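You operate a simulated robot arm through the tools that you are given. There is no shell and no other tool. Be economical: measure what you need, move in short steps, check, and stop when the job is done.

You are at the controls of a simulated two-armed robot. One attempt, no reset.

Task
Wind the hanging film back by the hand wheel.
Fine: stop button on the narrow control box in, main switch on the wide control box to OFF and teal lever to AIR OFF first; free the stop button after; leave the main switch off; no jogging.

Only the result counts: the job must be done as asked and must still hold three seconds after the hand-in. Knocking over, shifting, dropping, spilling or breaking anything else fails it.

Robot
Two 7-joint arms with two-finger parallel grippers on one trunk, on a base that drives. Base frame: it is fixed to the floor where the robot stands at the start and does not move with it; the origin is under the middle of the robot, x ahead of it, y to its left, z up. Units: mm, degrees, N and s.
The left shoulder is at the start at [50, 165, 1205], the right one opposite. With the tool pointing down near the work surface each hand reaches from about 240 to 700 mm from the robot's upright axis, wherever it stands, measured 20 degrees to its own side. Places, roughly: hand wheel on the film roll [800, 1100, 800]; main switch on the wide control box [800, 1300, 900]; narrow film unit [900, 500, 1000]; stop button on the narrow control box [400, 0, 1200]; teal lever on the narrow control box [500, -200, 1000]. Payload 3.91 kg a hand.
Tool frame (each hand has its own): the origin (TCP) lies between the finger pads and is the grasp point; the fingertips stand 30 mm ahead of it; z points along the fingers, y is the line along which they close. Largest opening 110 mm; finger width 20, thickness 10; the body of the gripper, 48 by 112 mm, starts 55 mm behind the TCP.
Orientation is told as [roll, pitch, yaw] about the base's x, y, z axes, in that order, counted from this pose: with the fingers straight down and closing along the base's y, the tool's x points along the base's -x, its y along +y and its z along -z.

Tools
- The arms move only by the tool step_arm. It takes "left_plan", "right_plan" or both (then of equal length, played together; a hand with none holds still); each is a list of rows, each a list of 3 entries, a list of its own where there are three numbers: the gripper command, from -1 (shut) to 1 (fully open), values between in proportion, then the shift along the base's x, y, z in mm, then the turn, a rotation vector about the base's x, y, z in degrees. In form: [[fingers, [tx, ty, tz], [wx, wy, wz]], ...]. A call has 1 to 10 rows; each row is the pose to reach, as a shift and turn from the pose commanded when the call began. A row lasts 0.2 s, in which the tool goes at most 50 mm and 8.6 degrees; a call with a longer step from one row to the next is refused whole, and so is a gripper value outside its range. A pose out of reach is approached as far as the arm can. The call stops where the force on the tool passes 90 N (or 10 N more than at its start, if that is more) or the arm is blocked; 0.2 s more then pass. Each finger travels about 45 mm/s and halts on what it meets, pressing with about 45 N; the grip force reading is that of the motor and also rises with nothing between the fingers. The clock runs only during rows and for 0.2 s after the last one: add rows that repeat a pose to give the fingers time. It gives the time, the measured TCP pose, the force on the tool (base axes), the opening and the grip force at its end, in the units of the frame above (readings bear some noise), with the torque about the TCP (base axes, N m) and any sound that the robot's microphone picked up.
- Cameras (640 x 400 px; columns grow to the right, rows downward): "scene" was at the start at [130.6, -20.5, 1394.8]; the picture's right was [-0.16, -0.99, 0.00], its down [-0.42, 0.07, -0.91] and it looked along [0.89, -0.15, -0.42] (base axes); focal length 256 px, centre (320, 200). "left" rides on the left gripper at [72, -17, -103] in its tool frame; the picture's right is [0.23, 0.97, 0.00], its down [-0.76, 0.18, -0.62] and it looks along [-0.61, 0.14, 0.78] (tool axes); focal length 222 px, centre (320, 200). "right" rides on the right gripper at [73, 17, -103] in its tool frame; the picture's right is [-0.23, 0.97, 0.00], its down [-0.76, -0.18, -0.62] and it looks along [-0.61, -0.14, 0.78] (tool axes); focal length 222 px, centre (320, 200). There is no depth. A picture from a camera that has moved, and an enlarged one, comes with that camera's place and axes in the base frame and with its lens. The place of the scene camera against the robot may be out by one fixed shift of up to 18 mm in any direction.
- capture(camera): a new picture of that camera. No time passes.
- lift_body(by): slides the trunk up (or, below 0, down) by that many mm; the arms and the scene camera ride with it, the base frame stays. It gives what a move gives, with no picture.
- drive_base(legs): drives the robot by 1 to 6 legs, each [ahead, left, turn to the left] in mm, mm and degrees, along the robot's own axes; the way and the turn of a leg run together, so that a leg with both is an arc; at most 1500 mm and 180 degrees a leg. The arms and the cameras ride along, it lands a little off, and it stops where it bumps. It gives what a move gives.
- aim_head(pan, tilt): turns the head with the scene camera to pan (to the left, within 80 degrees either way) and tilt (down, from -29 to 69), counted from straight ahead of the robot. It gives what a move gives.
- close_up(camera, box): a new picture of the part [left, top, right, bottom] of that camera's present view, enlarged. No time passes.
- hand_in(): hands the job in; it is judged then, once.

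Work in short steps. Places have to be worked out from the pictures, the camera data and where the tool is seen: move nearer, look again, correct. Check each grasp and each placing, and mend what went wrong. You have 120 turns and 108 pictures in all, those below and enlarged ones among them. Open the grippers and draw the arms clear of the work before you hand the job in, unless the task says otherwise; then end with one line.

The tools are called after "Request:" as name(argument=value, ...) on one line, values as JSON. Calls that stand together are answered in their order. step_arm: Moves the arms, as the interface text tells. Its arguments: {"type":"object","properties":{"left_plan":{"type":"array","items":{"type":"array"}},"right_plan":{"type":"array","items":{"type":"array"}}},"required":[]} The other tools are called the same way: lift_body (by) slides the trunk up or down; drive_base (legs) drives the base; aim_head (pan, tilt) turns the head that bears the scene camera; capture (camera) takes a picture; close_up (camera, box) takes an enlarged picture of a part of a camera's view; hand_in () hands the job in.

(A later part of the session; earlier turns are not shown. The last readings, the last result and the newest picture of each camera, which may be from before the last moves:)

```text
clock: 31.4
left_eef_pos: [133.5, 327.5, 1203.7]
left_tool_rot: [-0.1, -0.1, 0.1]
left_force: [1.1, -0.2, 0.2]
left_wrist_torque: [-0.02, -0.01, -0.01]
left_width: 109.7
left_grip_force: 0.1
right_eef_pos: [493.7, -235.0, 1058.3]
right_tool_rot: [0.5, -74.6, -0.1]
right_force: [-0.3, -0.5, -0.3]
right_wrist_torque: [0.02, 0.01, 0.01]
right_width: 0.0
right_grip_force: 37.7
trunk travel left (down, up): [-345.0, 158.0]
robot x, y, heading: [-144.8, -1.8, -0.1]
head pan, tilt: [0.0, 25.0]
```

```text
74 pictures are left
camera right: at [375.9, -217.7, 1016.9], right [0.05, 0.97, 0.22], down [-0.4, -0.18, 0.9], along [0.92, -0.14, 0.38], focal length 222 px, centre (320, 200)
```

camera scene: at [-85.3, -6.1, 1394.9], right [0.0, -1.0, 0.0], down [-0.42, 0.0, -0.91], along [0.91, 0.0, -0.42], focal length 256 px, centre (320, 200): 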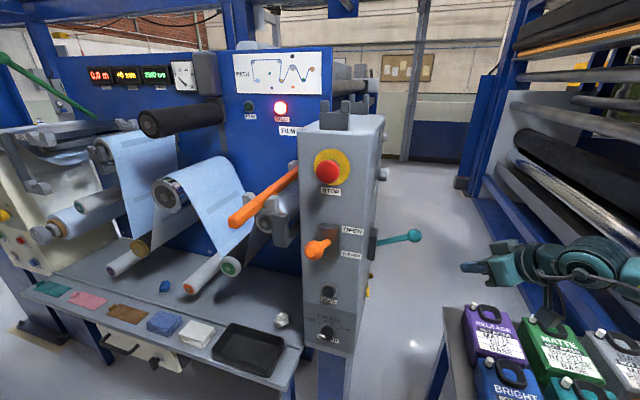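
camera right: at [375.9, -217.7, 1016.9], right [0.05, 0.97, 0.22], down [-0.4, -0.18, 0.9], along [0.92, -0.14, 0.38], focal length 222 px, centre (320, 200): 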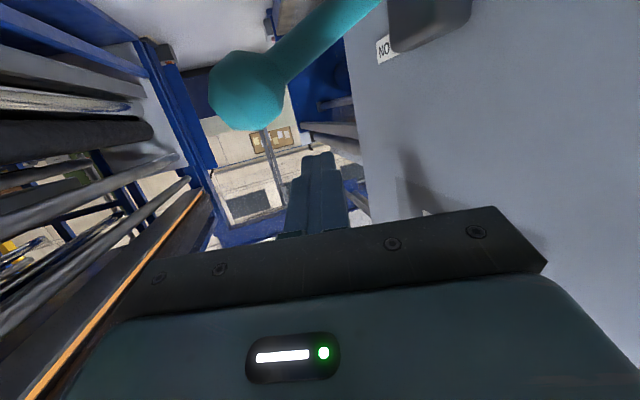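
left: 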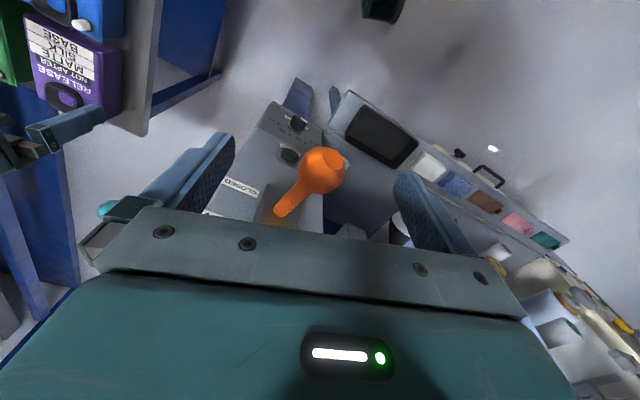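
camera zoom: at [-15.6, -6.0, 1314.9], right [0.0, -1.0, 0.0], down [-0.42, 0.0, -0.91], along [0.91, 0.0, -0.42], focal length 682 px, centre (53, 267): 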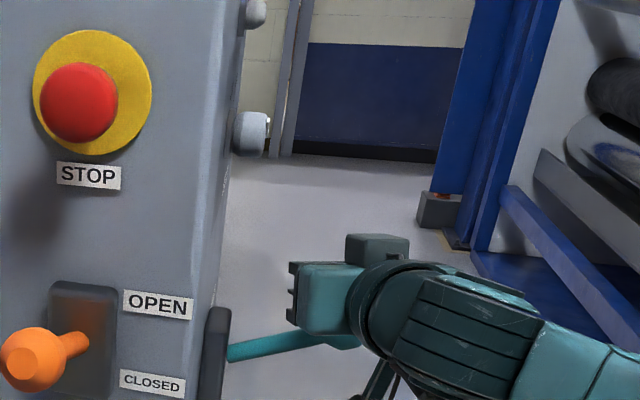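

The ball matches [507,-262,1000], and my fingers sit above the rod. I push straight down in steps.

Request:
step_arm(right_plan=[[-1, [6, 2, -20], [0, 0, 0]], [-1, [6, 2, -40], [0, 0, 0]], [-1, [6, 2, -52], [0, 0, 0]], [-1, [6, 2, -64], [0, 0, 0]], [-1, [6, 2, -76], [0, 0, 0]], [-1, [6, 2, -88], [0, 0, 0]], [-1, [6, 2, -100], [0, 0, 0]]])

Request:
capture(camera="right")

Request:
capture(camera="scene")

```text
clock: 33.0
left_eef_pos: [132.3, 327.7, 1204.0]
left_tool_rot: [-0.1, 0.0, 0.0]
left_force: [0.5, -0.5, -0.5]
left_wrist_torque: [-0.03, 0.02, -0.01]
left_width: 110.2
left_grip_force: 0.1
right_eef_pos: [494.9, -233.8, 1056.9]
right_tool_rot: [0.4, -74.6, 0.0]
right_force: [0.4, -0.1, 0.1]
right_wrist_torque: [0.01, -0.01, -0.06]
right_width: 0.0
right_grip_force: 37.8
right hand out of reach, approached as far as the arm can: row 1, 2, 3, 4, 5, 6, 7
trunk travel left (down, up): [-345.0, 158.0]
robot x, y, heading: [-145.0, -0.2, -0.2]
head pan, tilt: [0.0, 25.0]
```

```text
73 pictures are left
camera right: at [375.7, -217.8, 1016.9], right [0.05, 0.97, 0.22], down [-0.4, -0.18, 0.9], along [0.92, -0.14, 0.38], focal length 222 px, centre (320, 200)
```

right: 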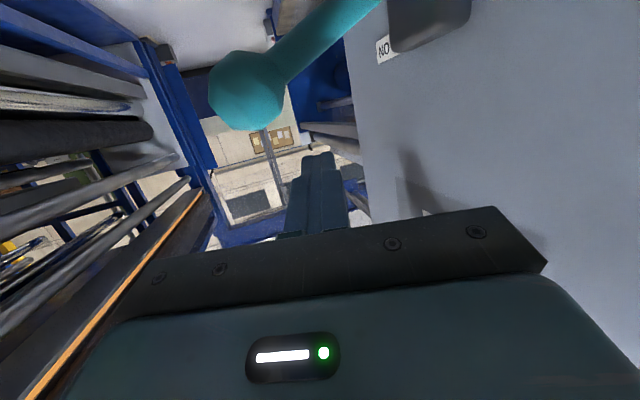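

```text
72 pictures are left
camera scene: at [-15.7, -6.1, 1314.9], right [0.0, -1.0, 0.0], down [-0.42, 0.0, -0.91], along [0.91, 0.0, -0.42], focal length 256 px, centre (320, 200)
```

scene: 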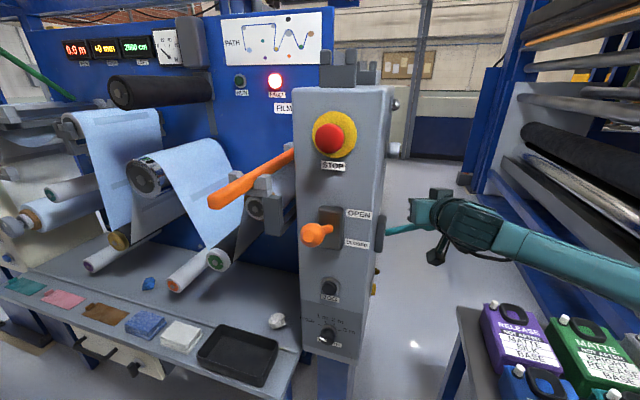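

The arm can't go lower in this posture, so I use the trunk to push down, in steps.

Request:
lift_body(by=-50)

Request:
lift_body(by=-20)

Request:
close_up(camera="scene", box=[300, 80, 540, 230])

```text
clock: 34.0
left_eef_pos: [134.2, 328.0, 1153.6]
left_tool_rot: [-0.1, -0.1, 0.2]
left_force: [-0.4, 0.5, -0.6]
left_wrist_torque: [-0.03, 0.02, -0.02]
left_width: 110.1
left_grip_force: 0.1
right_eef_pos: [494.1, -235.3, 1008.3]
right_tool_rot: [0.5, -74.6, 0.0]
right_force: [-0.2, -0.2, 4.0]
right_wrist_torque: [-0.04, -0.07, -0.05]
right_width: 0.1
right_grip_force: 37.9
trunk travel left (down, up): [-295.0, 208.0]
robot x, y, heading: [-148.1, 2.3, -0.2]
head pan, tilt: [0.0, 25.0]
```

```text
clock: 34.6
left_eef_pos: [133.0, 328.2, 1133.8]
left_tool_rot: [-0.1, -0.1, -0.1]
left_force: [-0.4, 0.4, -0.7]
left_wrist_torque: [0.0, -0.01, 0.02]
left_width: 110.1
left_grip_force: 0.1
right_eef_pos: [493.8, -234.1, 987.7]
right_tool_rot: [0.5, -74.6, -0.1]
right_force: [0.7, 0.8, 0.4]
right_wrist_torque: [0.0, 0.01, 0.01]
right_width: 0.1
right_grip_force: 37.5
trunk travel left (down, up): [-275.0, 228.0]
robot x, y, heading: [-148.2, -1.7, -0.0]
head pan, tilt: [0.0, 25.0]
```

```text
2.67 times, centred on (420, 155) of scene
camera zoom: at [-15.8, -6.0, 1244.8], right [0.0, -1.0, 0.0], down [-0.42, 0.0, -0.91], along [0.91, 0.0, -0.42], focal length 682 px, centre (53, 320)
```

zoom: 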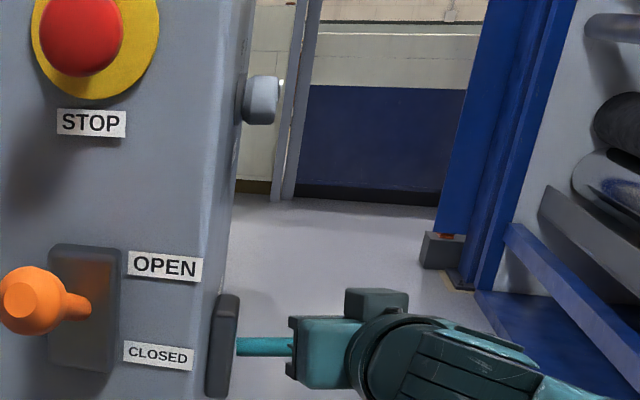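

Contact at 1008 and the lever follows. I keep lowering.

Request:
lift_body(by=-20)

Request:
lift_body(by=-15)

Request:
capture(camera="right")

Request:
close_up(camera="scene", box=[300, 60, 540, 210])

```text
clock: 35.3
left_eef_pos: [132.8, 327.8, 1112.3]
left_tool_rot: [0.0, -0.1, 0.1]
left_force: [0.1, -0.1, 0.6]
left_wrist_torque: [-0.03, 0.01, 0.0]
left_width: 110.1
left_grip_force: 0.1
right_eef_pos: [493.9, -234.0, 968.4]
right_tool_rot: [0.5, -74.7, 0.0]
right_force: [-0.7, 0.8, 0.9]
right_wrist_torque: [-0.02, 0.03, -0.04]
right_width: 0.0
right_grip_force: 37.5
trunk travel left (down, up): [-255.0, 248.0]
robot x, y, heading: [-148.6, 0.8, 0.1]
head pan, tilt: [0.0, 25.0]
```

```text
clock: 35.9
left_eef_pos: [133.2, 327.7, 1098.6]
left_tool_rot: [-0.1, 0.0, 0.1]
left_force: [-0.3, -0.1, -0.4]
left_wrist_torque: [-0.01, -0.02, -0.01]
left_width: 110.2
left_grip_force: 0.0
right_eef_pos: [494.3, -234.0, 953.3]
right_tool_rot: [0.4, -74.6, 0.0]
right_force: [-0.5, -0.7, 0.0]
right_wrist_torque: [0.02, 0.02, 0.0]
right_width: 0.2
right_grip_force: 37.5
trunk travel left (down, up): [-240.0, 263.0]
robot x, y, heading: [-148.5, -1.9, 0.1]
head pan, tilt: [0.0, 25.0]
```

```text
70 pictures are left
camera right: at [375.7, -217.7, 912.0], right [0.05, 0.97, 0.22], down [-0.4, -0.18, 0.9], along [0.92, -0.14, 0.38], focal length 222 px, centre (320, 200)
```

right: 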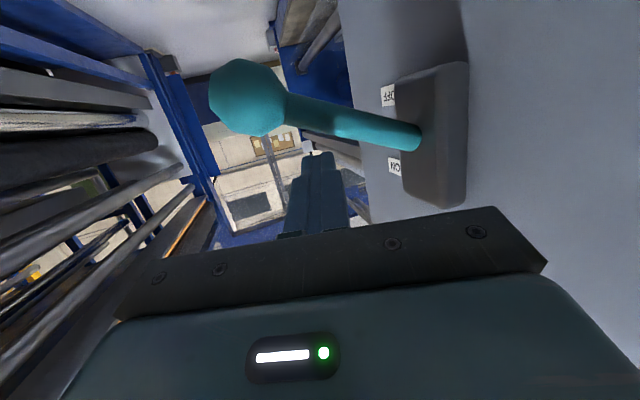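

```text
2.67 times, centred on (420, 135) of scene
camera zoom: at [-15.8, -6.1, 1209.9], right [0.0, -1.0, 0.0], down [-0.42, 0.0, -0.91], along [0.91, 0.0, -0.42], focal length 682 px, centre (53, 373)
```

zoom: 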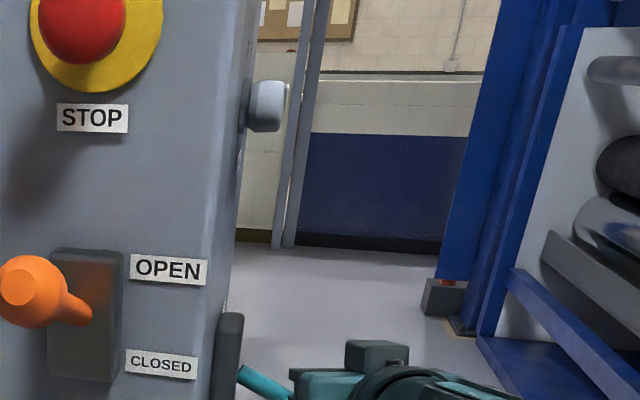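

The lever has flipped down past the detent (ball now at z≈900), towards AIR OFF. I raise the trunk, and check the lever.

Request:
lift_body(by=110)

Request:
step_arm(right_plan=[[-1, [-45, 0, 10], [0, 0, 0]], [-1, [-90, 0, 20], [0, 0, 0]], [-1, [-130, 0, 30], [0, 0, 0]], [-1, [-170, 0, 40], [0, 0, 0]]])

Request:
close_up(camera="scene", box=[260, 120, 480, 270])

Request:
capture(camera="right")

```text
clock: 37.3
left_eef_pos: [134.0, 328.9, 1208.2]
left_tool_rot: [-0.1, -0.1, 0.2]
left_force: [0.2, -0.1, -0.5]
left_wrist_torque: [0.01, -0.03, 0.0]
left_width: 110.0
left_grip_force: 0.2
right_eef_pos: [493.7, -234.9, 1063.2]
right_tool_rot: [0.4, -74.6, 0.0]
right_force: [0.4, 0.2, -0.2]
right_wrist_torque: [-0.01, -0.01, 0.0]
right_width: 0.2
right_grip_force: 37.8
trunk travel left (down, up): [-350.0, 153.0]
robot x, y, heading: [-147.9, -5.3, 0.1]
head pan, tilt: [0.0, 25.0]
```

```text
clock: 38.3
left_eef_pos: [133.6, 328.6, 1208.3]
left_tool_rot: [-0.1, -0.1, 0.1]
left_force: [-0.6, -0.8, 0.9]
left_wrist_torque: [0.0, 0.0, 0.0]
left_width: 110.1
left_grip_force: 0.0
right_eef_pos: [323.9, -235.3, 1104.6]
right_tool_rot: [0.6, -74.6, -0.1]
right_force: [0.3, 0.3, 0.2]
right_wrist_torque: [0.0, -0.04, 0.02]
right_width: 0.2
right_grip_force: 37.7
trunk travel left (down, up): [-350.0, 153.0]
robot x, y, heading: [-144.8, 1.5, 0.2]
head pan, tilt: [0.0, 25.0]
```

```text
2.67 times, centred on (370, 195) of scene
camera zoom: at [-16.1, -6.1, 1320.0], right [0.0, -1.0, 0.0], down [-0.42, 0.0, -0.91], along [0.91, 0.0, -0.42], focal length 682 px, centre (187, 213)
```

zoom: 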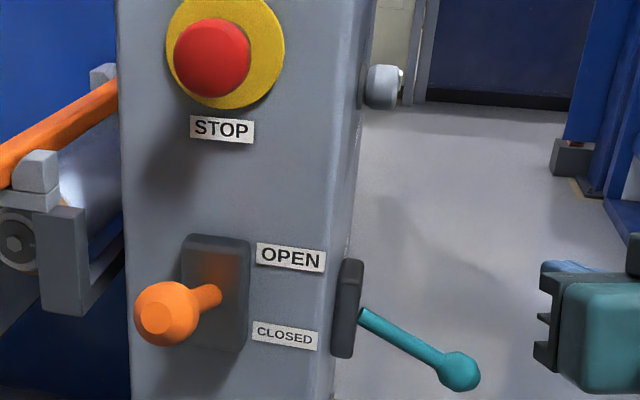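

```text
67 pictures are left
camera right: at [205.1, -218.4, 1063.8], right [0.05, 0.97, 0.22], down [-0.4, -0.18, 0.9], along [0.92, -0.14, 0.38], focal length 222 px, centre (320, 200)
```

right: 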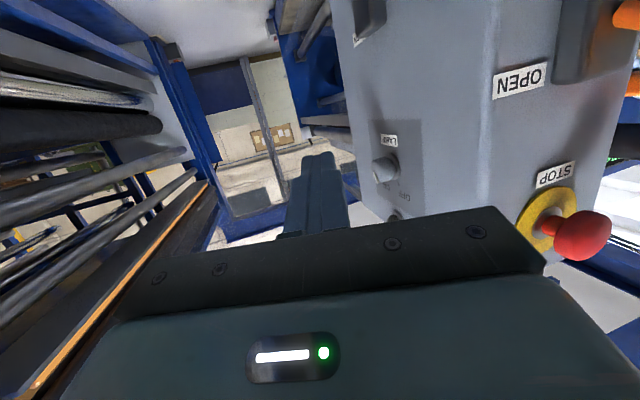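

AIR OFF is set. Now I back up and drive left along the machine toward the wide control box and look.

Request:
drive_base(legs=[[-170, 0, 0], [0, 1050, 0]])

Request:
aim_head(pan=10, tilt=30)

Request:
capture(camera="scene")

```text
clock: 47.7
left_eef_pos: [-38.8, 1312.8, 1207.8]
left_tool_rot: [-0.1, -0.1, 0.3]
left_force: [1.4, -0.2, -0.3]
left_wrist_torque: [-0.01, -0.01, 0.01]
left_width: 109.9
left_grip_force: 0.1
right_eef_pos: [156.7, 750.9, 1105.2]
right_tool_rot: [0.5, -74.7, 0.3]
right_force: [-0.3, -0.9, 0.8]
right_wrist_torque: [-0.01, -0.02, -0.01]
right_width: 0.0
right_grip_force: 38.2
trunk travel left (down, up): [-350.0, 153.0]
robot x, y, heading: [-317.3, 982.2, 0.5]
head pan, tilt: [0.0, 25.0]
stopped in leg 2: the robot was blocked; the commanded pose is now the measured one
```

```text
clock: 48.4
left_eef_pos: [-38.6, 1312.8, 1207.7]
left_tool_rot: [-0.1, -0.2, 0.4]
left_force: [1.0, 0.2, 0.3]
left_wrist_torque: [0.02, -0.02, -0.01]
left_width: 110.0
left_grip_force: 0.0
right_eef_pos: [157.5, 750.4, 1104.8]
right_tool_rot: [0.5, -74.7, 0.4]
right_force: [-0.2, -0.4, 0.2]
right_wrist_torque: [0.03, -0.04, 0.02]
right_width: 0.0
right_grip_force: 37.8
trunk travel left (down, up): [-350.0, 153.0]
robot x, y, heading: [-315.7, 984.9, 0.4]
head pan, tilt: [10.0, 30.0]
```

```text
66 pictures are left
camera scene: at [-188.4, 993.7, 1312.0], right [0.18, -0.98, 0.0], down [-0.49, -0.09, -0.87], along [0.85, 0.16, -0.5], focal length 256 px, centre (320, 200)
```

scene: 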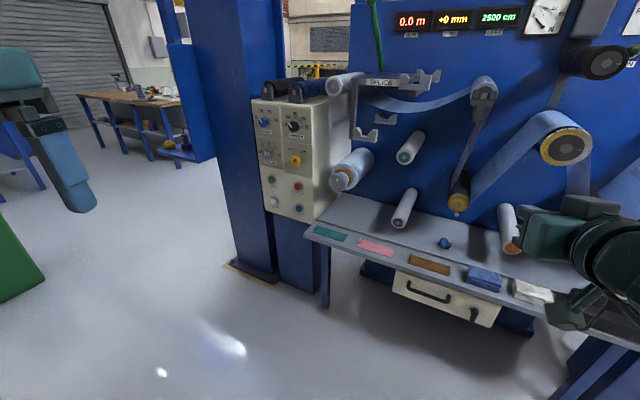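

It was blocked at y≈983. I look to the left to see what it met.

Request:
aim_head(pan=80, tilt=45)

Request:
capture(camera="scene")

Request:
capture(camera="left")

```text
clock: 49.8
left_eef_pos: [-38.9, 1313.2, 1209.1]
left_tool_rot: [-0.1, -0.2, 0.4]
left_force: [-0.5, -0.2, -0.5]
left_wrist_torque: [-0.01, 0.0, 0.01]
left_width: 109.8
left_grip_force: 0.2
right_eef_pos: [156.0, 751.5, 1104.7]
right_tool_rot: [0.6, -74.7, 0.4]
right_force: [0.1, 0.2, 0.7]
right_wrist_torque: [-0.01, -0.01, -0.01]
right_width: 0.0
right_grip_force: 37.9
trunk travel left (down, up): [-350.0, 153.0]
robot x, y, heading: [-317.6, 982.0, 0.4]
head pan, tilt: [80.0, 45.0]
```

```text
65 pictures are left
camera scene: at [-263.7, 1057.7, 1289.4], right [0.99, -0.17, 0.0], down [-0.12, -0.7, -0.71], along [0.12, 0.7, -0.71], focal length 256 px, centre (320, 200)
```

scene: 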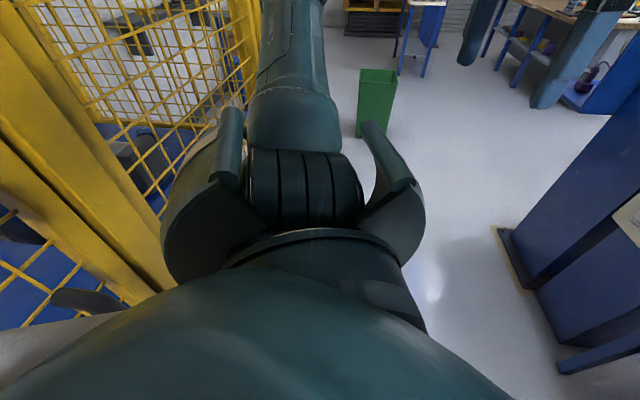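

```text
64 pictures are left
camera left: at [-109.9, 1296.9, 1310.7], right [-0.23, 0.97, 0.0], down [0.76, 0.18, 0.62], along [0.61, 0.14, -0.78], focal length 222 px, centre (320, 200)
```

left: 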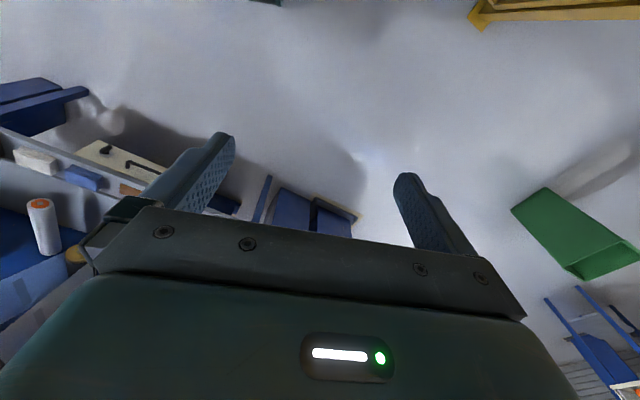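

Likely the left elbow met the yellow fence. I first ease right 40 mm and fold the right hand back with fingers down, so that it will clear the machine when going forward.

Request:
drive_base(legs=[[0, -40, 0]])

Request:
step_arm(right_plan=[[-1, [-20, -5, 10], [0, 8.3, 0]], [-1, [-40, -10, 20], [0, 16.6, 0]], [-1, [-60, -15, 20], [0, 24.9, 0]], [-1, [-80, -20, 20], [0, 33.2, 0]], [-1, [-100, -25, 20], [0, 41.5, 0]], [-1, [-120, -30, 20], [0, 49.8, 0]], [-1, [-140, -35, 20], [0, 58.1, 0]], [-1, [-160, -40, 20], [0, 66.4, 0]], [-1, [-170, -40, 20], [0, 74.6, 0]]])

Request:
aim_head(pan=70, tilt=25)

Request:
capture(camera="scene")

```text
clock: 50.8
left_eef_pos: [-38.8, 1272.6, 1209.2]
left_tool_rot: [-0.2, 0.0, 0.5]
left_force: [0.2, -0.5, 0.7]
left_wrist_torque: [-0.01, -0.01, 0.0]
left_width: 109.9
left_grip_force: 0.0
right_eef_pos: [157.0, 712.5, 1105.0]
right_tool_rot: [0.6, -74.8, 0.3]
right_force: [-0.2, 0.2, 0.9]
right_wrist_torque: [0.02, 0.0, 0.01]
right_width: 0.0
right_grip_force: 37.6
trunk travel left (down, up): [-350.0, 153.0]
robot x, y, heading: [-318.8, 944.4, 0.5]
head pan, tilt: [80.0, 45.0]
```

```text
clock: 52.8
left_eef_pos: [-38.1, 1274.8, 1208.7]
left_tool_rot: [-0.2, -0.2, 0.6]
left_force: [-0.4, -0.4, 0.2]
left_wrist_torque: [-0.03, 0.0, 0.01]
left_width: 110.0
left_grip_force: 0.2
right_eef_pos: [-13.2, 672.2, 1123.5]
right_tool_rot: [1.0, 0.1, 0.1]
right_force: [-0.2, -0.9, 0.4]
right_wrist_torque: [0.02, -0.01, -0.04]
right_width: 0.0
right_grip_force: 37.8
trunk travel left (down, up): [-350.0, 153.0]
robot x, y, heading: [-315.3, 941.2, 0.3]
head pan, tilt: [80.0, 45.0]
```

```text
clock: 53.7
left_eef_pos: [-38.1, 1273.9, 1208.5]
left_tool_rot: [-0.1, -0.2, 0.4]
left_force: [0.2, -0.3, 0.4]
left_wrist_torque: [0.02, 0.01, -0.03]
left_width: 109.9
left_grip_force: 0.0
right_eef_pos: [-14.4, 672.1, 1123.2]
right_tool_rot: [0.9, -0.1, 0.1]
right_force: [0.2, 0.0, -0.1]
right_wrist_torque: [-0.01, 0.01, 0.02]
right_width: 0.1
right_grip_force: 37.4
trunk travel left (down, up): [-350.0, 153.0]
robot x, y, heading: [-311.7, 945.5, 0.5]
head pan, tilt: [70.0, 25.0]
```

```text
63 pictures are left
camera scene: at [-246.2, 1024.8, 1319.8], right [0.94, -0.34, 0.0], down [-0.14, -0.4, -0.91], along [0.3, 0.85, -0.42], focal length 256 px, centre (320, 200)
```

scene: 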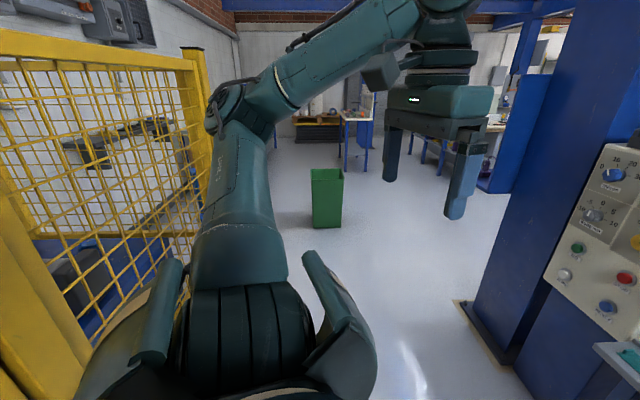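

The elbow was right by the fence post. I go forward 270, then left 400, staying clear of both fence and tray.

Request:
drive_base(legs=[[270, 0, 0], [0, 400, 0]])

Request:
aim_head(pan=0, tilt=20)

Request:
capture(camera="scene")

```text
clock: 59.2
left_eef_pos: [229.4, 1670.9, 1208.7]
left_tool_rot: [-0.1, 0.0, 0.6]
left_force: [0.4, -0.6, -0.2]
left_wrist_torque: [0.0, 0.0, 0.0]
left_width: 110.0
left_grip_force: 0.1
right_eef_pos: [252.8, 1067.7, 1123.3]
right_tool_rot: [0.8, 0.0, 0.1]
right_force: [-0.4, 0.7, -0.1]
right_wrist_torque: [0.03, 0.0, 0.03]
right_width: 0.1
right_grip_force: 37.5
trunk travel left (down, up): [-350.0, 153.0]
robot x, y, heading: [-48.1, 1338.6, 0.3]
head pan, tilt: [70.0, 25.0]
```

```text
clock: 60.6
left_eef_pos: [228.2, 1667.0, 1208.0]
left_tool_rot: [-0.1, -0.2, 0.5]
left_force: [0.1, -0.7, -0.2]
left_wrist_torque: [-0.02, 0.03, 0.0]
left_width: 110.2
left_grip_force: 0.1
right_eef_pos: [253.9, 1065.6, 1122.7]
right_tool_rot: [0.9, -0.1, 0.1]
right_force: [0.0, -0.6, 0.4]
right_wrist_torque: [0.01, 0.0, -0.03]
right_width: 0.0
right_grip_force: 37.7
trunk travel left (down, up): [-350.0, 153.0]
robot x, y, heading: [-47.1, 1336.9, 0.4]
head pan, tilt: [0.0, 20.0]
```

```text
62 pictures are left
camera scene: at [83.3, 1333.9, 1328.0], right [0.01, -1.0, 0.0], down [-0.34, 0.0, -0.94], along [0.94, 0.01, -0.34], focal length 256 px, centre (320, 200)
```

scene: 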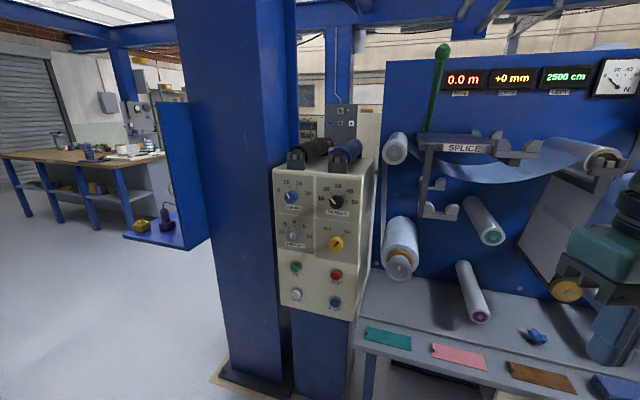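

Request:
close_up(camera="scene", box=[250, 160, 400, 330])

Request:
close_up(camera="scene", box=[370, 110, 640, 340])

Request:
capture(camera="right")

```text
2.35 times, centred on (325, 245) of scene
camera zoom: at [83.3, 1333.9, 1328.0], right [0.01, -1.0, 0.0], down [-0.34, 0.0, -0.94], along [0.94, 0.01, -0.34], focal length 602 px, centre (308, 94)
```

zoom: 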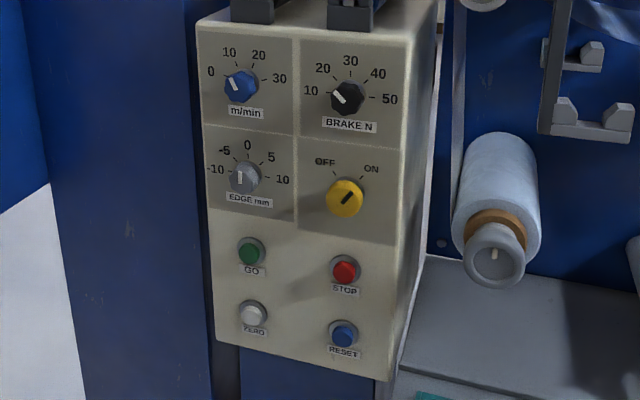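

```text
1.74 times, centred on (505, 225) of scene
camera zoom: at [83.3, 1333.9, 1328.0], right [0.01, -1.0, 0.0], down [-0.34, 0.0, -0.94], along [0.94, 0.01, -0.34], focal length 445 px, centre (-2, 156)
```

zoom: 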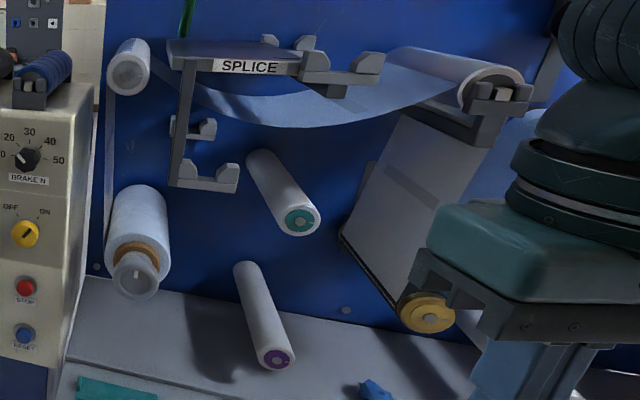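

```text
59 pictures are left
camera right: at [182.2, 1083.2, 1228.4], right [0.23, 0.97, 0.01], down [0.76, -0.19, 0.62], along [0.61, -0.13, -0.78], focal length 222 px, centre (320, 200)
```

right: 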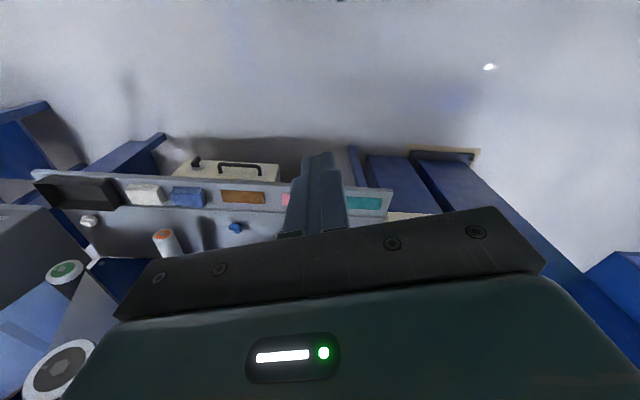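

The yellow knob points to ON; OFF is to its left, so it must turn about 80° counter-clockwise. The hand wheel is the grey end on the lower-left film roll. I lower the trunk and turn the right hand forward in front of the knob.

Request:
lift_body(by=-200)

Request:
step_arm(right_plan=[[0.2, [0, 25, 0], [0, -8.2, 0]], [0.2, [0, 50, 0], [0, -16.4, 0]], [0.2, [0, 75, 0], [0, -24.6, 0]], [0.2, [0, 100, 0], [0, -32.8, 0]], [0.2, [0, 125, 0], [0, -41, 0]], [0.2, [0, 150, 0], [0, -49, 0]], [0.2, [20, 175, 0], [0, -57, 0]], [0.2, [40, 195, 0], [0, -65, 0]], [0.2, [60, 210, 0], [0, -73, 0]], [0.2, [70, 220, 0], [0, -81, 0]]])

Request:
capture(camera="scene")

```text
clock: 62.8
left_eef_pos: [228.3, 1669.5, 1008.8]
left_tool_rot: [-0.1, 0.0, 0.5]
left_force: [-0.1, -0.5, 0.1]
left_wrist_torque: [0.01, -0.04, 0.05]
left_width: 110.0
left_grip_force: 0.0
right_eef_pos: [253.8, 1067.3, 923.5]
right_tool_rot: [0.9, -0.1, 0.1]
right_force: [0.2, -0.3, -0.2]
right_wrist_torque: [0.0, 0.01, -0.01]
right_width: 0.0
right_grip_force: 37.4
trunk travel left (down, up): [-150.0, 353.0]
robot x, y, heading: [-48.1, 1342.0, 0.5]
head pan, tilt: [0.0, 20.0]
```

```text
clock: 65.0
left_eef_pos: [229.4, 1669.7, 1009.1]
left_tool_rot: [-0.1, -0.2, 0.5]
left_force: [0.3, -0.3, 0.2]
left_wrist_torque: [0.01, -0.01, -0.03]
left_width: 109.9
left_grip_force: 0.1
right_eef_pos: [327.7, 1291.6, 926.1]
right_tool_rot: [0.2, -81.1, 0.5]
right_force: [-0.7, -0.3, 0.2]
right_wrist_torque: [0.0, -0.01, -0.05]
right_width: 66.1
right_grip_force: 0.0
right hand out of reach, approached as far as the arm can: row 4, 5, 6, 7, 8, 9, 10
trunk travel left (down, up): [-150.0, 353.0]
robot x, y, heading: [-47.1, 1339.9, 0.6]
head pan, tilt: [0.0, 20.0]
```

```text
58 pictures are left
camera scene: at [83.3, 1333.9, 1128.0], right [0.01, -1.0, 0.0], down [-0.34, 0.0, -0.94], along [0.94, 0.01, -0.34], focal length 256 px, centre (320, 200)
```

scene: 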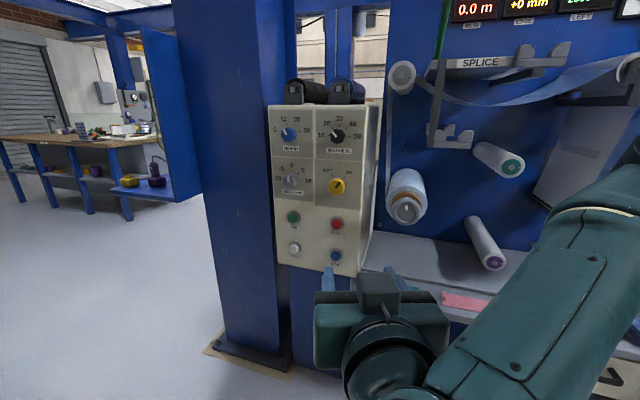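

The knob triangulates to about [840,1295,890] and the wheel to about [790,1085,830]. I drive forward 230 mm, with the hand in front of the knob, and look with the wrist camera.

Request:
drive_base(legs=[[230, 0, 0]])

Request:
capture(camera="right")

Request:
capture(camera="scene")

```text
clock: 66.7
left_eef_pos: [452.6, 1671.8, 1008.6]
left_tool_rot: [-0.1, -0.1, 0.6]
left_force: [-0.2, 0.6, -0.6]
left_wrist_torque: [0.0, 0.01, -0.01]
left_width: 109.7
left_grip_force: 0.1
right_eef_pos: [552.6, 1294.4, 925.2]
right_tool_rot: [-0.1, -81.1, 0.9]
right_force: [0.6, 0.1, 0.1]
right_wrist_torque: [0.02, -0.02, 0.03]
right_width: 65.9
right_grip_force: 0.1
trunk travel left (down, up): [-150.0, 353.0]
robot x, y, heading: [172.8, 1340.6, 0.4]
head pan, tilt: [0.0, 20.0]
```

```text
57 pictures are left
camera right: at [439.5, 1310.0, 870.7], right [0.02, 0.97, 0.22], down [-0.49, -0.19, 0.85], along [0.87, -0.13, 0.48], focal length 222 px, centre (320, 200)
```

right: 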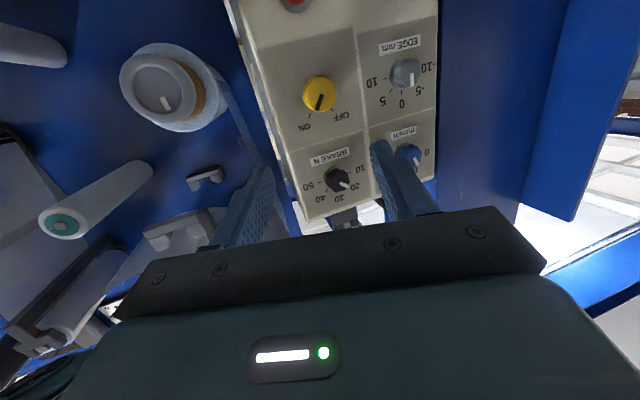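

```text
56 pictures are left
camera scene: at [307.7, 1336.0, 1128.0], right [0.01, -1.0, 0.0], down [-0.34, 0.0, -0.94], along [0.94, 0.01, -0.34], focal length 256 px, centre (320, 200)
```

scene: 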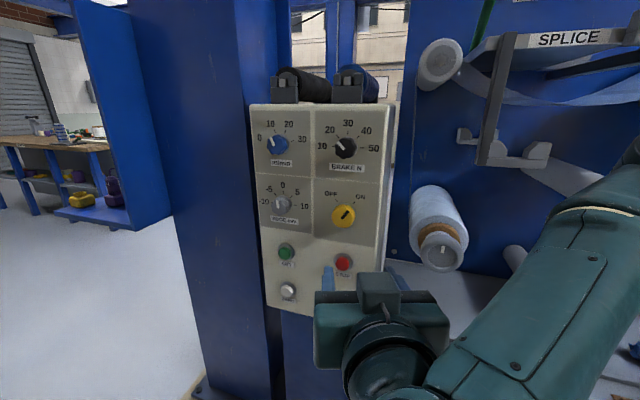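

The wrist view gives the knob at y≈1296, z≈897. I take a close look at the knob before gripping.

Request:
close_up(camera="scene", box=[310, 180, 380, 240])

Request:
step_arm(right_plan=[[0.2, [40, 0, -10], [0, -4, 0]], [0.2, [80, 2, -20], [0, -8.5, 0]], [0.2, [120, 2, -27], [0, -8.5, 0]], [0.2, [160, 2, -27], [0, -8.5, 0]]])

Request:
capture(camera="right")

```text
6.67 times, centred on (345, 210) of scene
camera zoom: at [307.7, 1336.0, 1128.0], right [0.01, -1.0, 0.0], down [-0.34, 0.0, -0.94], along [0.94, 0.01, -0.34], focal length 1705 px, centre (153, 133)
```

zoom: 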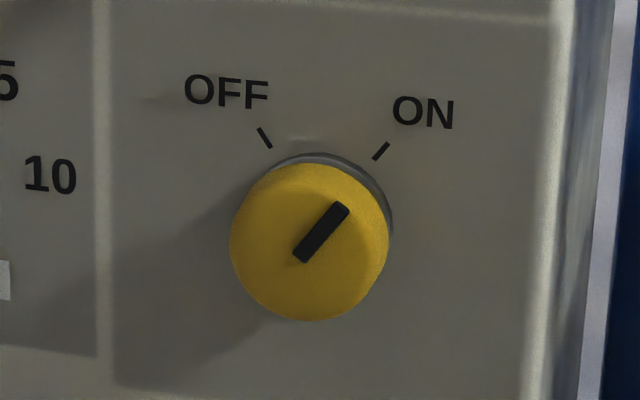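

```text
clock: 67.7
left_eef_pos: [452.7, 1672.2, 1007.7]
left_tool_rot: [-0.2, 0.0, 0.7]
left_force: [-0.1, -0.5, 0.1]
left_wrist_torque: [-0.01, 0.02, -0.01]
left_width: 110.0
left_grip_force: 0.2
right_eef_pos: [712.8, 1293.8, 897.7]
right_tool_rot: [-18.8, -89.5, 19.6]
right_force: [-0.6, 0.4, -0.6]
right_wrist_torque: [0.02, -0.02, -0.01]
right_width: 65.8
right_grip_force: 0.1
trunk travel left (down, up): [-150.0, 353.0]
robot x, y, heading: [173.2, 1339.4, 0.7]
head pan, tilt: [0.0, 20.0]
```

```text
54 pictures are left
camera right: at [608.2, 1310.5, 827.3], right [-0.01, 0.97, 0.22], down [-0.61, -0.19, 0.77], along [0.79, -0.13, 0.6], focal length 222 px, centre (320, 200)
```

right: 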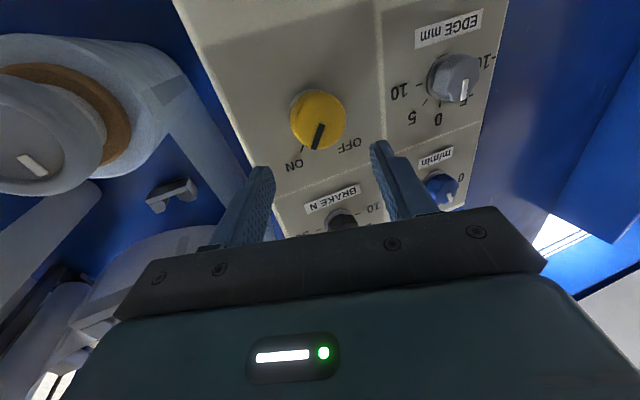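

The knob sits at about [830,1295,897], 50 mm across. I pre-roll the hand +40° and open slightly more, then drive 75 mm nearer.

Request:
step_arm(right_plan=[[0.4, [0, 1.5, 0], [8, 0, 0]], [0.4, [0, 1.5, 0], [16, 0, 0]], [0.4, [0, 1.5, 0], [24, 0, 0]], [0.4, [0, 1.5, 0], [32, 0, 0]], [0.4, [0, 1.5, 0], [40, 0, 0]]])

Request:
drive_base(legs=[[75, 0, 0]])

Request:
capture(camera="right")

Request:
capture(camera="scene")

```text
clock: 68.9
left_eef_pos: [451.6, 1671.7, 1009.0]
left_tool_rot: [-0.1, -0.1, 0.6]
left_force: [-1.0, 0.1, 1.2]
left_wrist_torque: [-0.03, 0.01, -0.03]
left_width: 110.1
left_grip_force: 0.0
right_eef_pos: [711.7, 1296.0, 898.3]
right_tool_rot: [90.3, -49.9, -89.4]
right_force: [0.4, 0.8, 0.5]
right_wrist_torque: [0.0, -0.01, 0.0]
right_width: 77.2
right_grip_force: 0.0
trunk travel left (down, up): [-150.0, 353.0]
robot x, y, heading: [175.1, 1342.1, 0.3]
head pan, tilt: [0.0, 20.0]
```

```text
clock: 69.9
left_eef_pos: [526.3, 1672.9, 1007.7]
left_tool_rot: [0.0, -0.1, 0.5]
left_force: [-0.3, 0.2, 0.2]
left_wrist_torque: [-0.04, 0.0, -0.02]
left_width: 110.2
left_grip_force: 0.0
right_eef_pos: [785.8, 1296.6, 899.5]
right_tool_rot: [90.3, -50.1, -89.3]
right_force: [0.4, -0.4, -0.3]
right_wrist_torque: [-0.01, 0.02, 0.01]
right_width: 77.2
right_grip_force: 0.0
trunk travel left (down, up): [-150.0, 353.0]
robot x, y, heading: [250.5, 1339.2, 0.3]
head pan, tilt: [0.0, 20.0]
```

```text
53 pictures are left
camera right: at [681.3, 1355.6, 854.3], right [-0.01, 0.6, 0.8], down [-0.61, -0.63, 0.47], along [0.79, -0.49, 0.38], focal length 222 px, centre (320, 200)
```

right: 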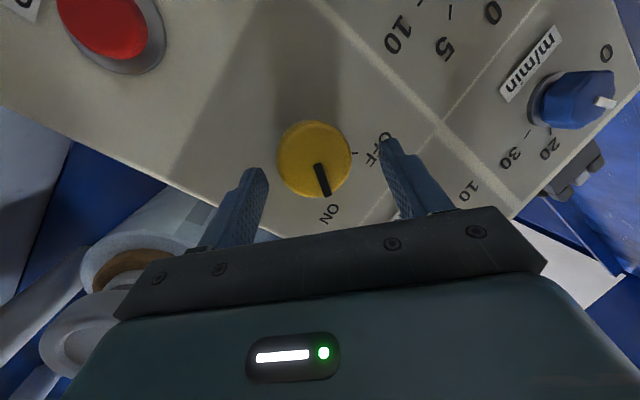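

```text
52 pictures are left
camera scene: at [380.6, 1336.5, 1128.0], right [0.01, -1.0, 0.0], down [-0.34, 0.0, -0.94], along [0.94, 0.01, -0.34], focal length 256 px, centre (320, 200)
```

scene: 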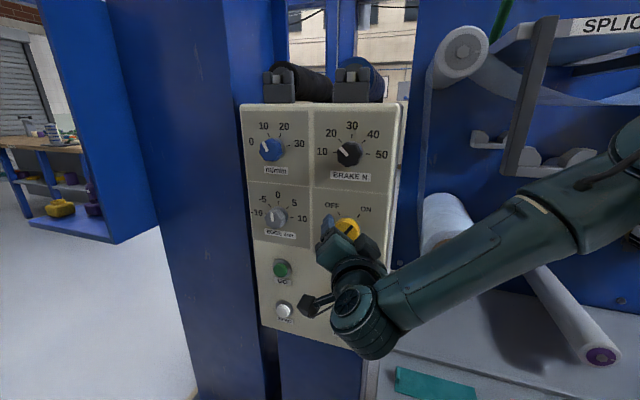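

Aligned with the knob at about [823,1295,896]. I advance 22 mm and close on it.

Request:
step_arm(right_plan=[[0.4, [8, -1, -2], [0, 0, 0]], [0.4, [16, -1, -3], [0, 0, 0]], [0.4, [23, -1, -3], [0, 0, 0]], [-0.3, [23, -1, -3], [0, 0, 0]], [-0.3, [23, -1, -3], [0, 0, 0]], [-0.3, [23, -1, -3], [0, 0, 0]], [-0.3, [23, -1, -3], [0, 0, 0]]])

Request:
capture(camera="right")

```text
clock: 71.1
left_eef_pos: [523.7, 1673.6, 1010.1]
left_tool_rot: [-0.3, -0.2, 0.5]
left_force: [-1.1, -0.6, 0.1]
left_wrist_torque: [0.02, -0.04, -0.01]
left_width: 110.0
left_grip_force: 0.1
right_eef_pos: [799.4, 1298.0, 893.4]
right_tool_rot: [89.3, -50.5, -88.3]
right_force: [-10.9, 10.5, 8.6]
right_wrist_torque: [-0.16, -0.32, -0.5]
right_width: 55.0
right_grip_force: 16.3
trunk travel left (down, up): [-150.0, 353.0]
robot x, y, heading: [244.9, 1340.7, 0.3]
head pan, tilt: [0.0, 20.0]
stopped in row 5 (right hand): the force on the tool passed its limit at 91 N (the readings are from after the stop); the commanded pose is now the measured one
```

```text
51 pictures are left
camera right: at [695.4, 1354.8, 849.1], right [-0.01, 0.61, 0.8], down [-0.61, -0.63, 0.48], along [0.8, -0.48, 0.37], focal length 222 px, centre (320, 200)
```

right: 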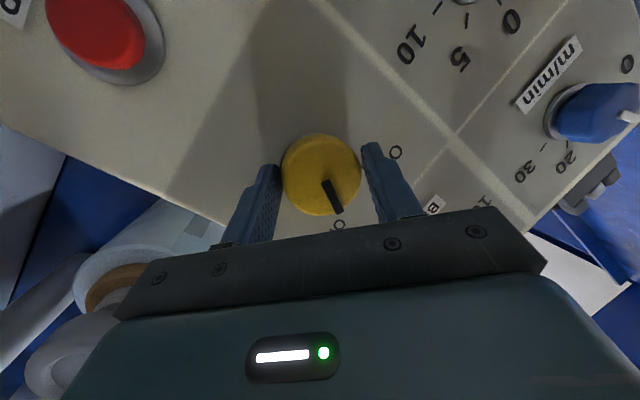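

The fingers straddle the knob and have just met it. I ease back 3 mm and close to grip.

Request:
step_arm(right_plan=[[-0.05, [-3, 1, 1], [0, 0, 0]], [-0.3, [-3, 1, 1], [0, 0, 0]], [-0.6, [-3, 1, 1], [0, 0, 0]], [-1, [-3, 1, 1], [0, 0, 0]], [-1, [-3, 1, 1], [0, 0, 0]]])

Request:
capture(camera="right")

```text
clock: 72.3
left_eef_pos: [524.9, 1673.5, 1006.7]
left_tool_rot: [-0.2, -0.1, 0.5]
left_force: [-0.3, -0.1, -0.6]
left_wrist_torque: [0.02, 0.0, -0.03]
left_width: 110.1
left_grip_force: 0.1
right_eef_pos: [800.1, 1297.2, 892.6]
right_tool_rot: [89.5, -50.3, -88.5]
right_force: [19.2, 21.5, 24.0]
right_wrist_torque: [0.3, 0.83, 0.18]
right_width: 54.6
right_grip_force: 45.0
trunk travel left (down, up): [-150.0, 353.0]
robot x, y, heading: [245.8, 1340.3, 0.5]
head pan, tilt: [0.0, 20.0]
```

```text
50 pictures are left
camera right: at [695.6, 1355.2, 849.1], right [-0.01, 0.6, 0.8], down [-0.61, -0.63, 0.48], along [0.79, -0.48, 0.37], focal length 222 px, centre (320, 200)
```

right: 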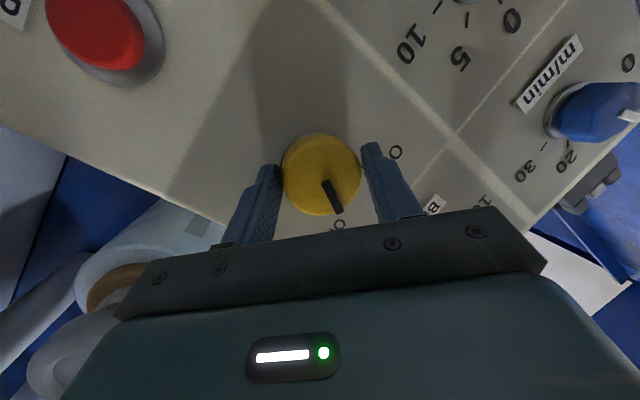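

Gripped firmly. I turn counter-clockwise (negative about x) 40° first.

Request:
step_arm(right_plan=[[-1, [0, 0, 0], [-8, 0, 0]], [-1, [0, 0, 0], [-16, 0, 0]], [-1, [0, 0, 0], [-24, 0, 0]], [-1, [0, 0, 0], [-32, 0, 0]], [-1, [0, 0, 0], [-40, 0, 0]]])

Request:
capture(camera="right")

```text
clock: 73.5
left_eef_pos: [524.2, 1671.1, 1009.1]
left_tool_rot: [-0.2, -0.2, 0.4]
left_force: [-0.3, -1.2, -0.5]
left_wrist_torque: [0.03, 0.0, -0.01]
left_width: 110.1
left_grip_force: 0.0
right_eef_pos: [797.5, 1296.3, 888.5]
right_tool_rot: [-26.2, -88.6, 26.3]
right_force: [-0.4, 11.3, 11.8]
right_wrist_torque: [0.34, 1.0, -0.09]
right_width: 55.4
right_grip_force: 44.6
trunk travel left (down, up): [-150.0, 353.0]
robot x, y, heading: [247.7, 1340.3, 0.4]
head pan, tilt: [0.0, 20.0]
```

```text
49 pictures are left
camera right: at [693.7, 1311.9, 819.2], right [0.0, 0.98, 0.22], down [-0.61, -0.17, 0.78], along [0.8, -0.13, 0.59], focal length 222 px, centre (320, 200)
```

right: 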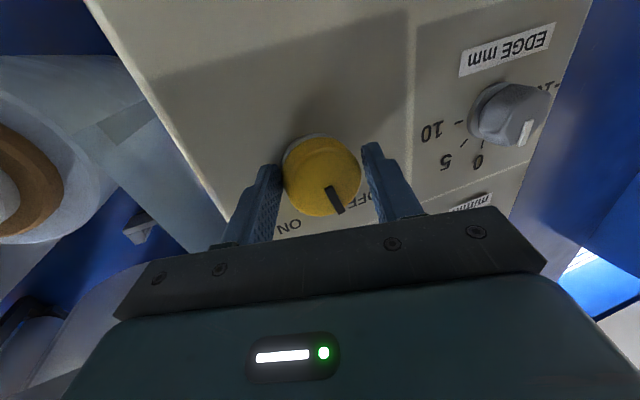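

The knob turns with the hand. I continue another 48°, watching the torque.

Request:
step_arm(right_plan=[[-1, [0, 0, 1], [-8, 0, 0]], [-1, [0, 0, 2], [-16, 0, 0]], [-1, [0, 0, 2], [-24, 0, 0]], [-1, [0, 0, 2], [-32, 0, 0]], [-1, [0, 0, 2], [-40, 0, 0]], [-1, [0, 0, 2], [-46, 0, 0]]])

Request:
capture(camera="right")

```text
clock: 74.9
left_eef_pos: [524.0, 1667.6, 1010.6]
left_tool_rot: [0.2, -0.1, 0.3]
left_force: [-0.4, 0.1, -0.5]
left_wrist_torque: [-0.02, -0.02, -0.02]
left_width: 110.4
left_grip_force: 0.0
right_eef_pos: [797.3, 1282.1, 883.3]
right_tool_rot: [-86.9, -43.5, 85.6]
right_force: [-37.3, -41.6, -32.6]
right_wrist_torque: [1.74, -0.51, -2.25]
right_width: 50.0
right_grip_force: 44.6
trunk travel left (down, up): [-150.0, 353.0]
robot x, y, heading: [248.2, 1341.2, 0.3]
head pan, tilt: [0.0, 20.0]
```

```text
48 pictures are left
camera right: at [690.5, 1246.0, 825.3], right [0.01, 0.84, -0.55], down [-0.58, 0.45, 0.68], along [0.81, 0.31, 0.49], focal length 222 px, centre (320, 200)
```

right: 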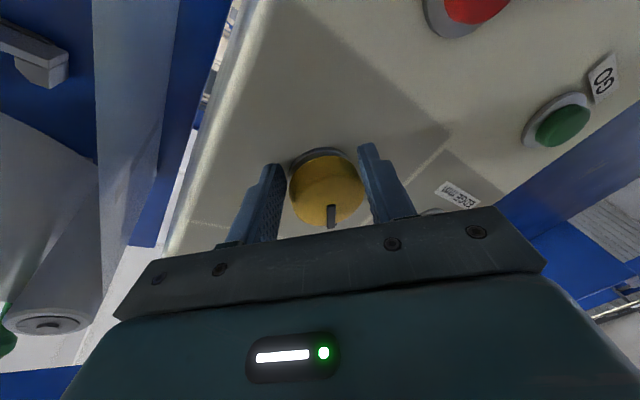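

The torque rose and the knob slipped against its end stop, so it should be at OFF. I open, back off and check.

Request:
step_arm(right_plan=[[-0.5, [0, 4, 3], [0, 0, 0]], [0.4, [0, 4, 3], [0, 0, 0]], [0.4, [0, 4, 3], [0, 0, 0]], [0.4, [0, 4, 3], [0, 0, 0]], [0.4, [-25, 4, 3], [0, 0, 0]], [0.4, [-65, 4, 3], [0, 0, 0]], [0.4, [-110, 4, 3], [0, 0, 0]]])

Request:
capture(camera="scene")

Request:
close_up(camera="scene", box=[310, 180, 390, 250])

```text
clock: 76.5
left_eef_pos: [525.1, 1671.3, 1008.1]
left_tool_rot: [-0.1, -0.1, 0.5]
left_force: [0.5, -0.6, 0.0]
left_wrist_torque: [-0.01, 0.0, -0.02]
left_width: 110.0
left_grip_force: 0.0
right_eef_pos: [689.1, 1297.6, 893.2]
right_tool_rot: [-89.0, -43.7, 88.4]
right_force: [-0.4, -0.1, -0.2]
right_wrist_torque: [-0.01, 0.01, -0.03]
right_width: 77.0
right_grip_force: 0.1
trunk travel left (down, up): [-150.0, 353.0]
robot x, y, heading: [245.3, 1344.4, 0.5]
head pan, tilt: [0.0, 20.0]
```

```text
47 pictures are left
camera scene: at [379.5, 1336.0, 1128.0], right [0.01, -1.0, 0.0], down [-0.34, 0.0, -0.94], along [0.94, 0.01, -0.34], focal length 256 px, centre (320, 200)
```

scene: 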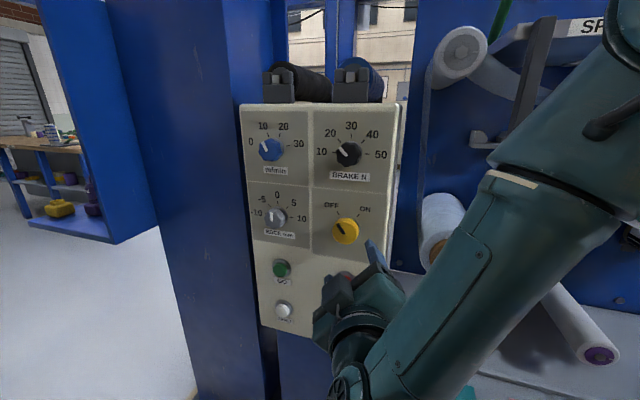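

```text
5.71 times, centred on (350, 215) of scene
camera zoom: at [379.5, 1336.0, 1128.0], right [0.01, -1.0, 0.0], down [-0.34, 0.0, -0.94], along [0.94, 0.01, -0.34], focal length 1462 px, centre (149, 114)
```

zoom: 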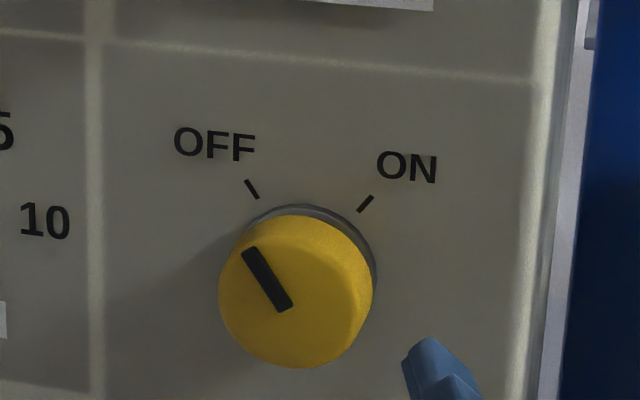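

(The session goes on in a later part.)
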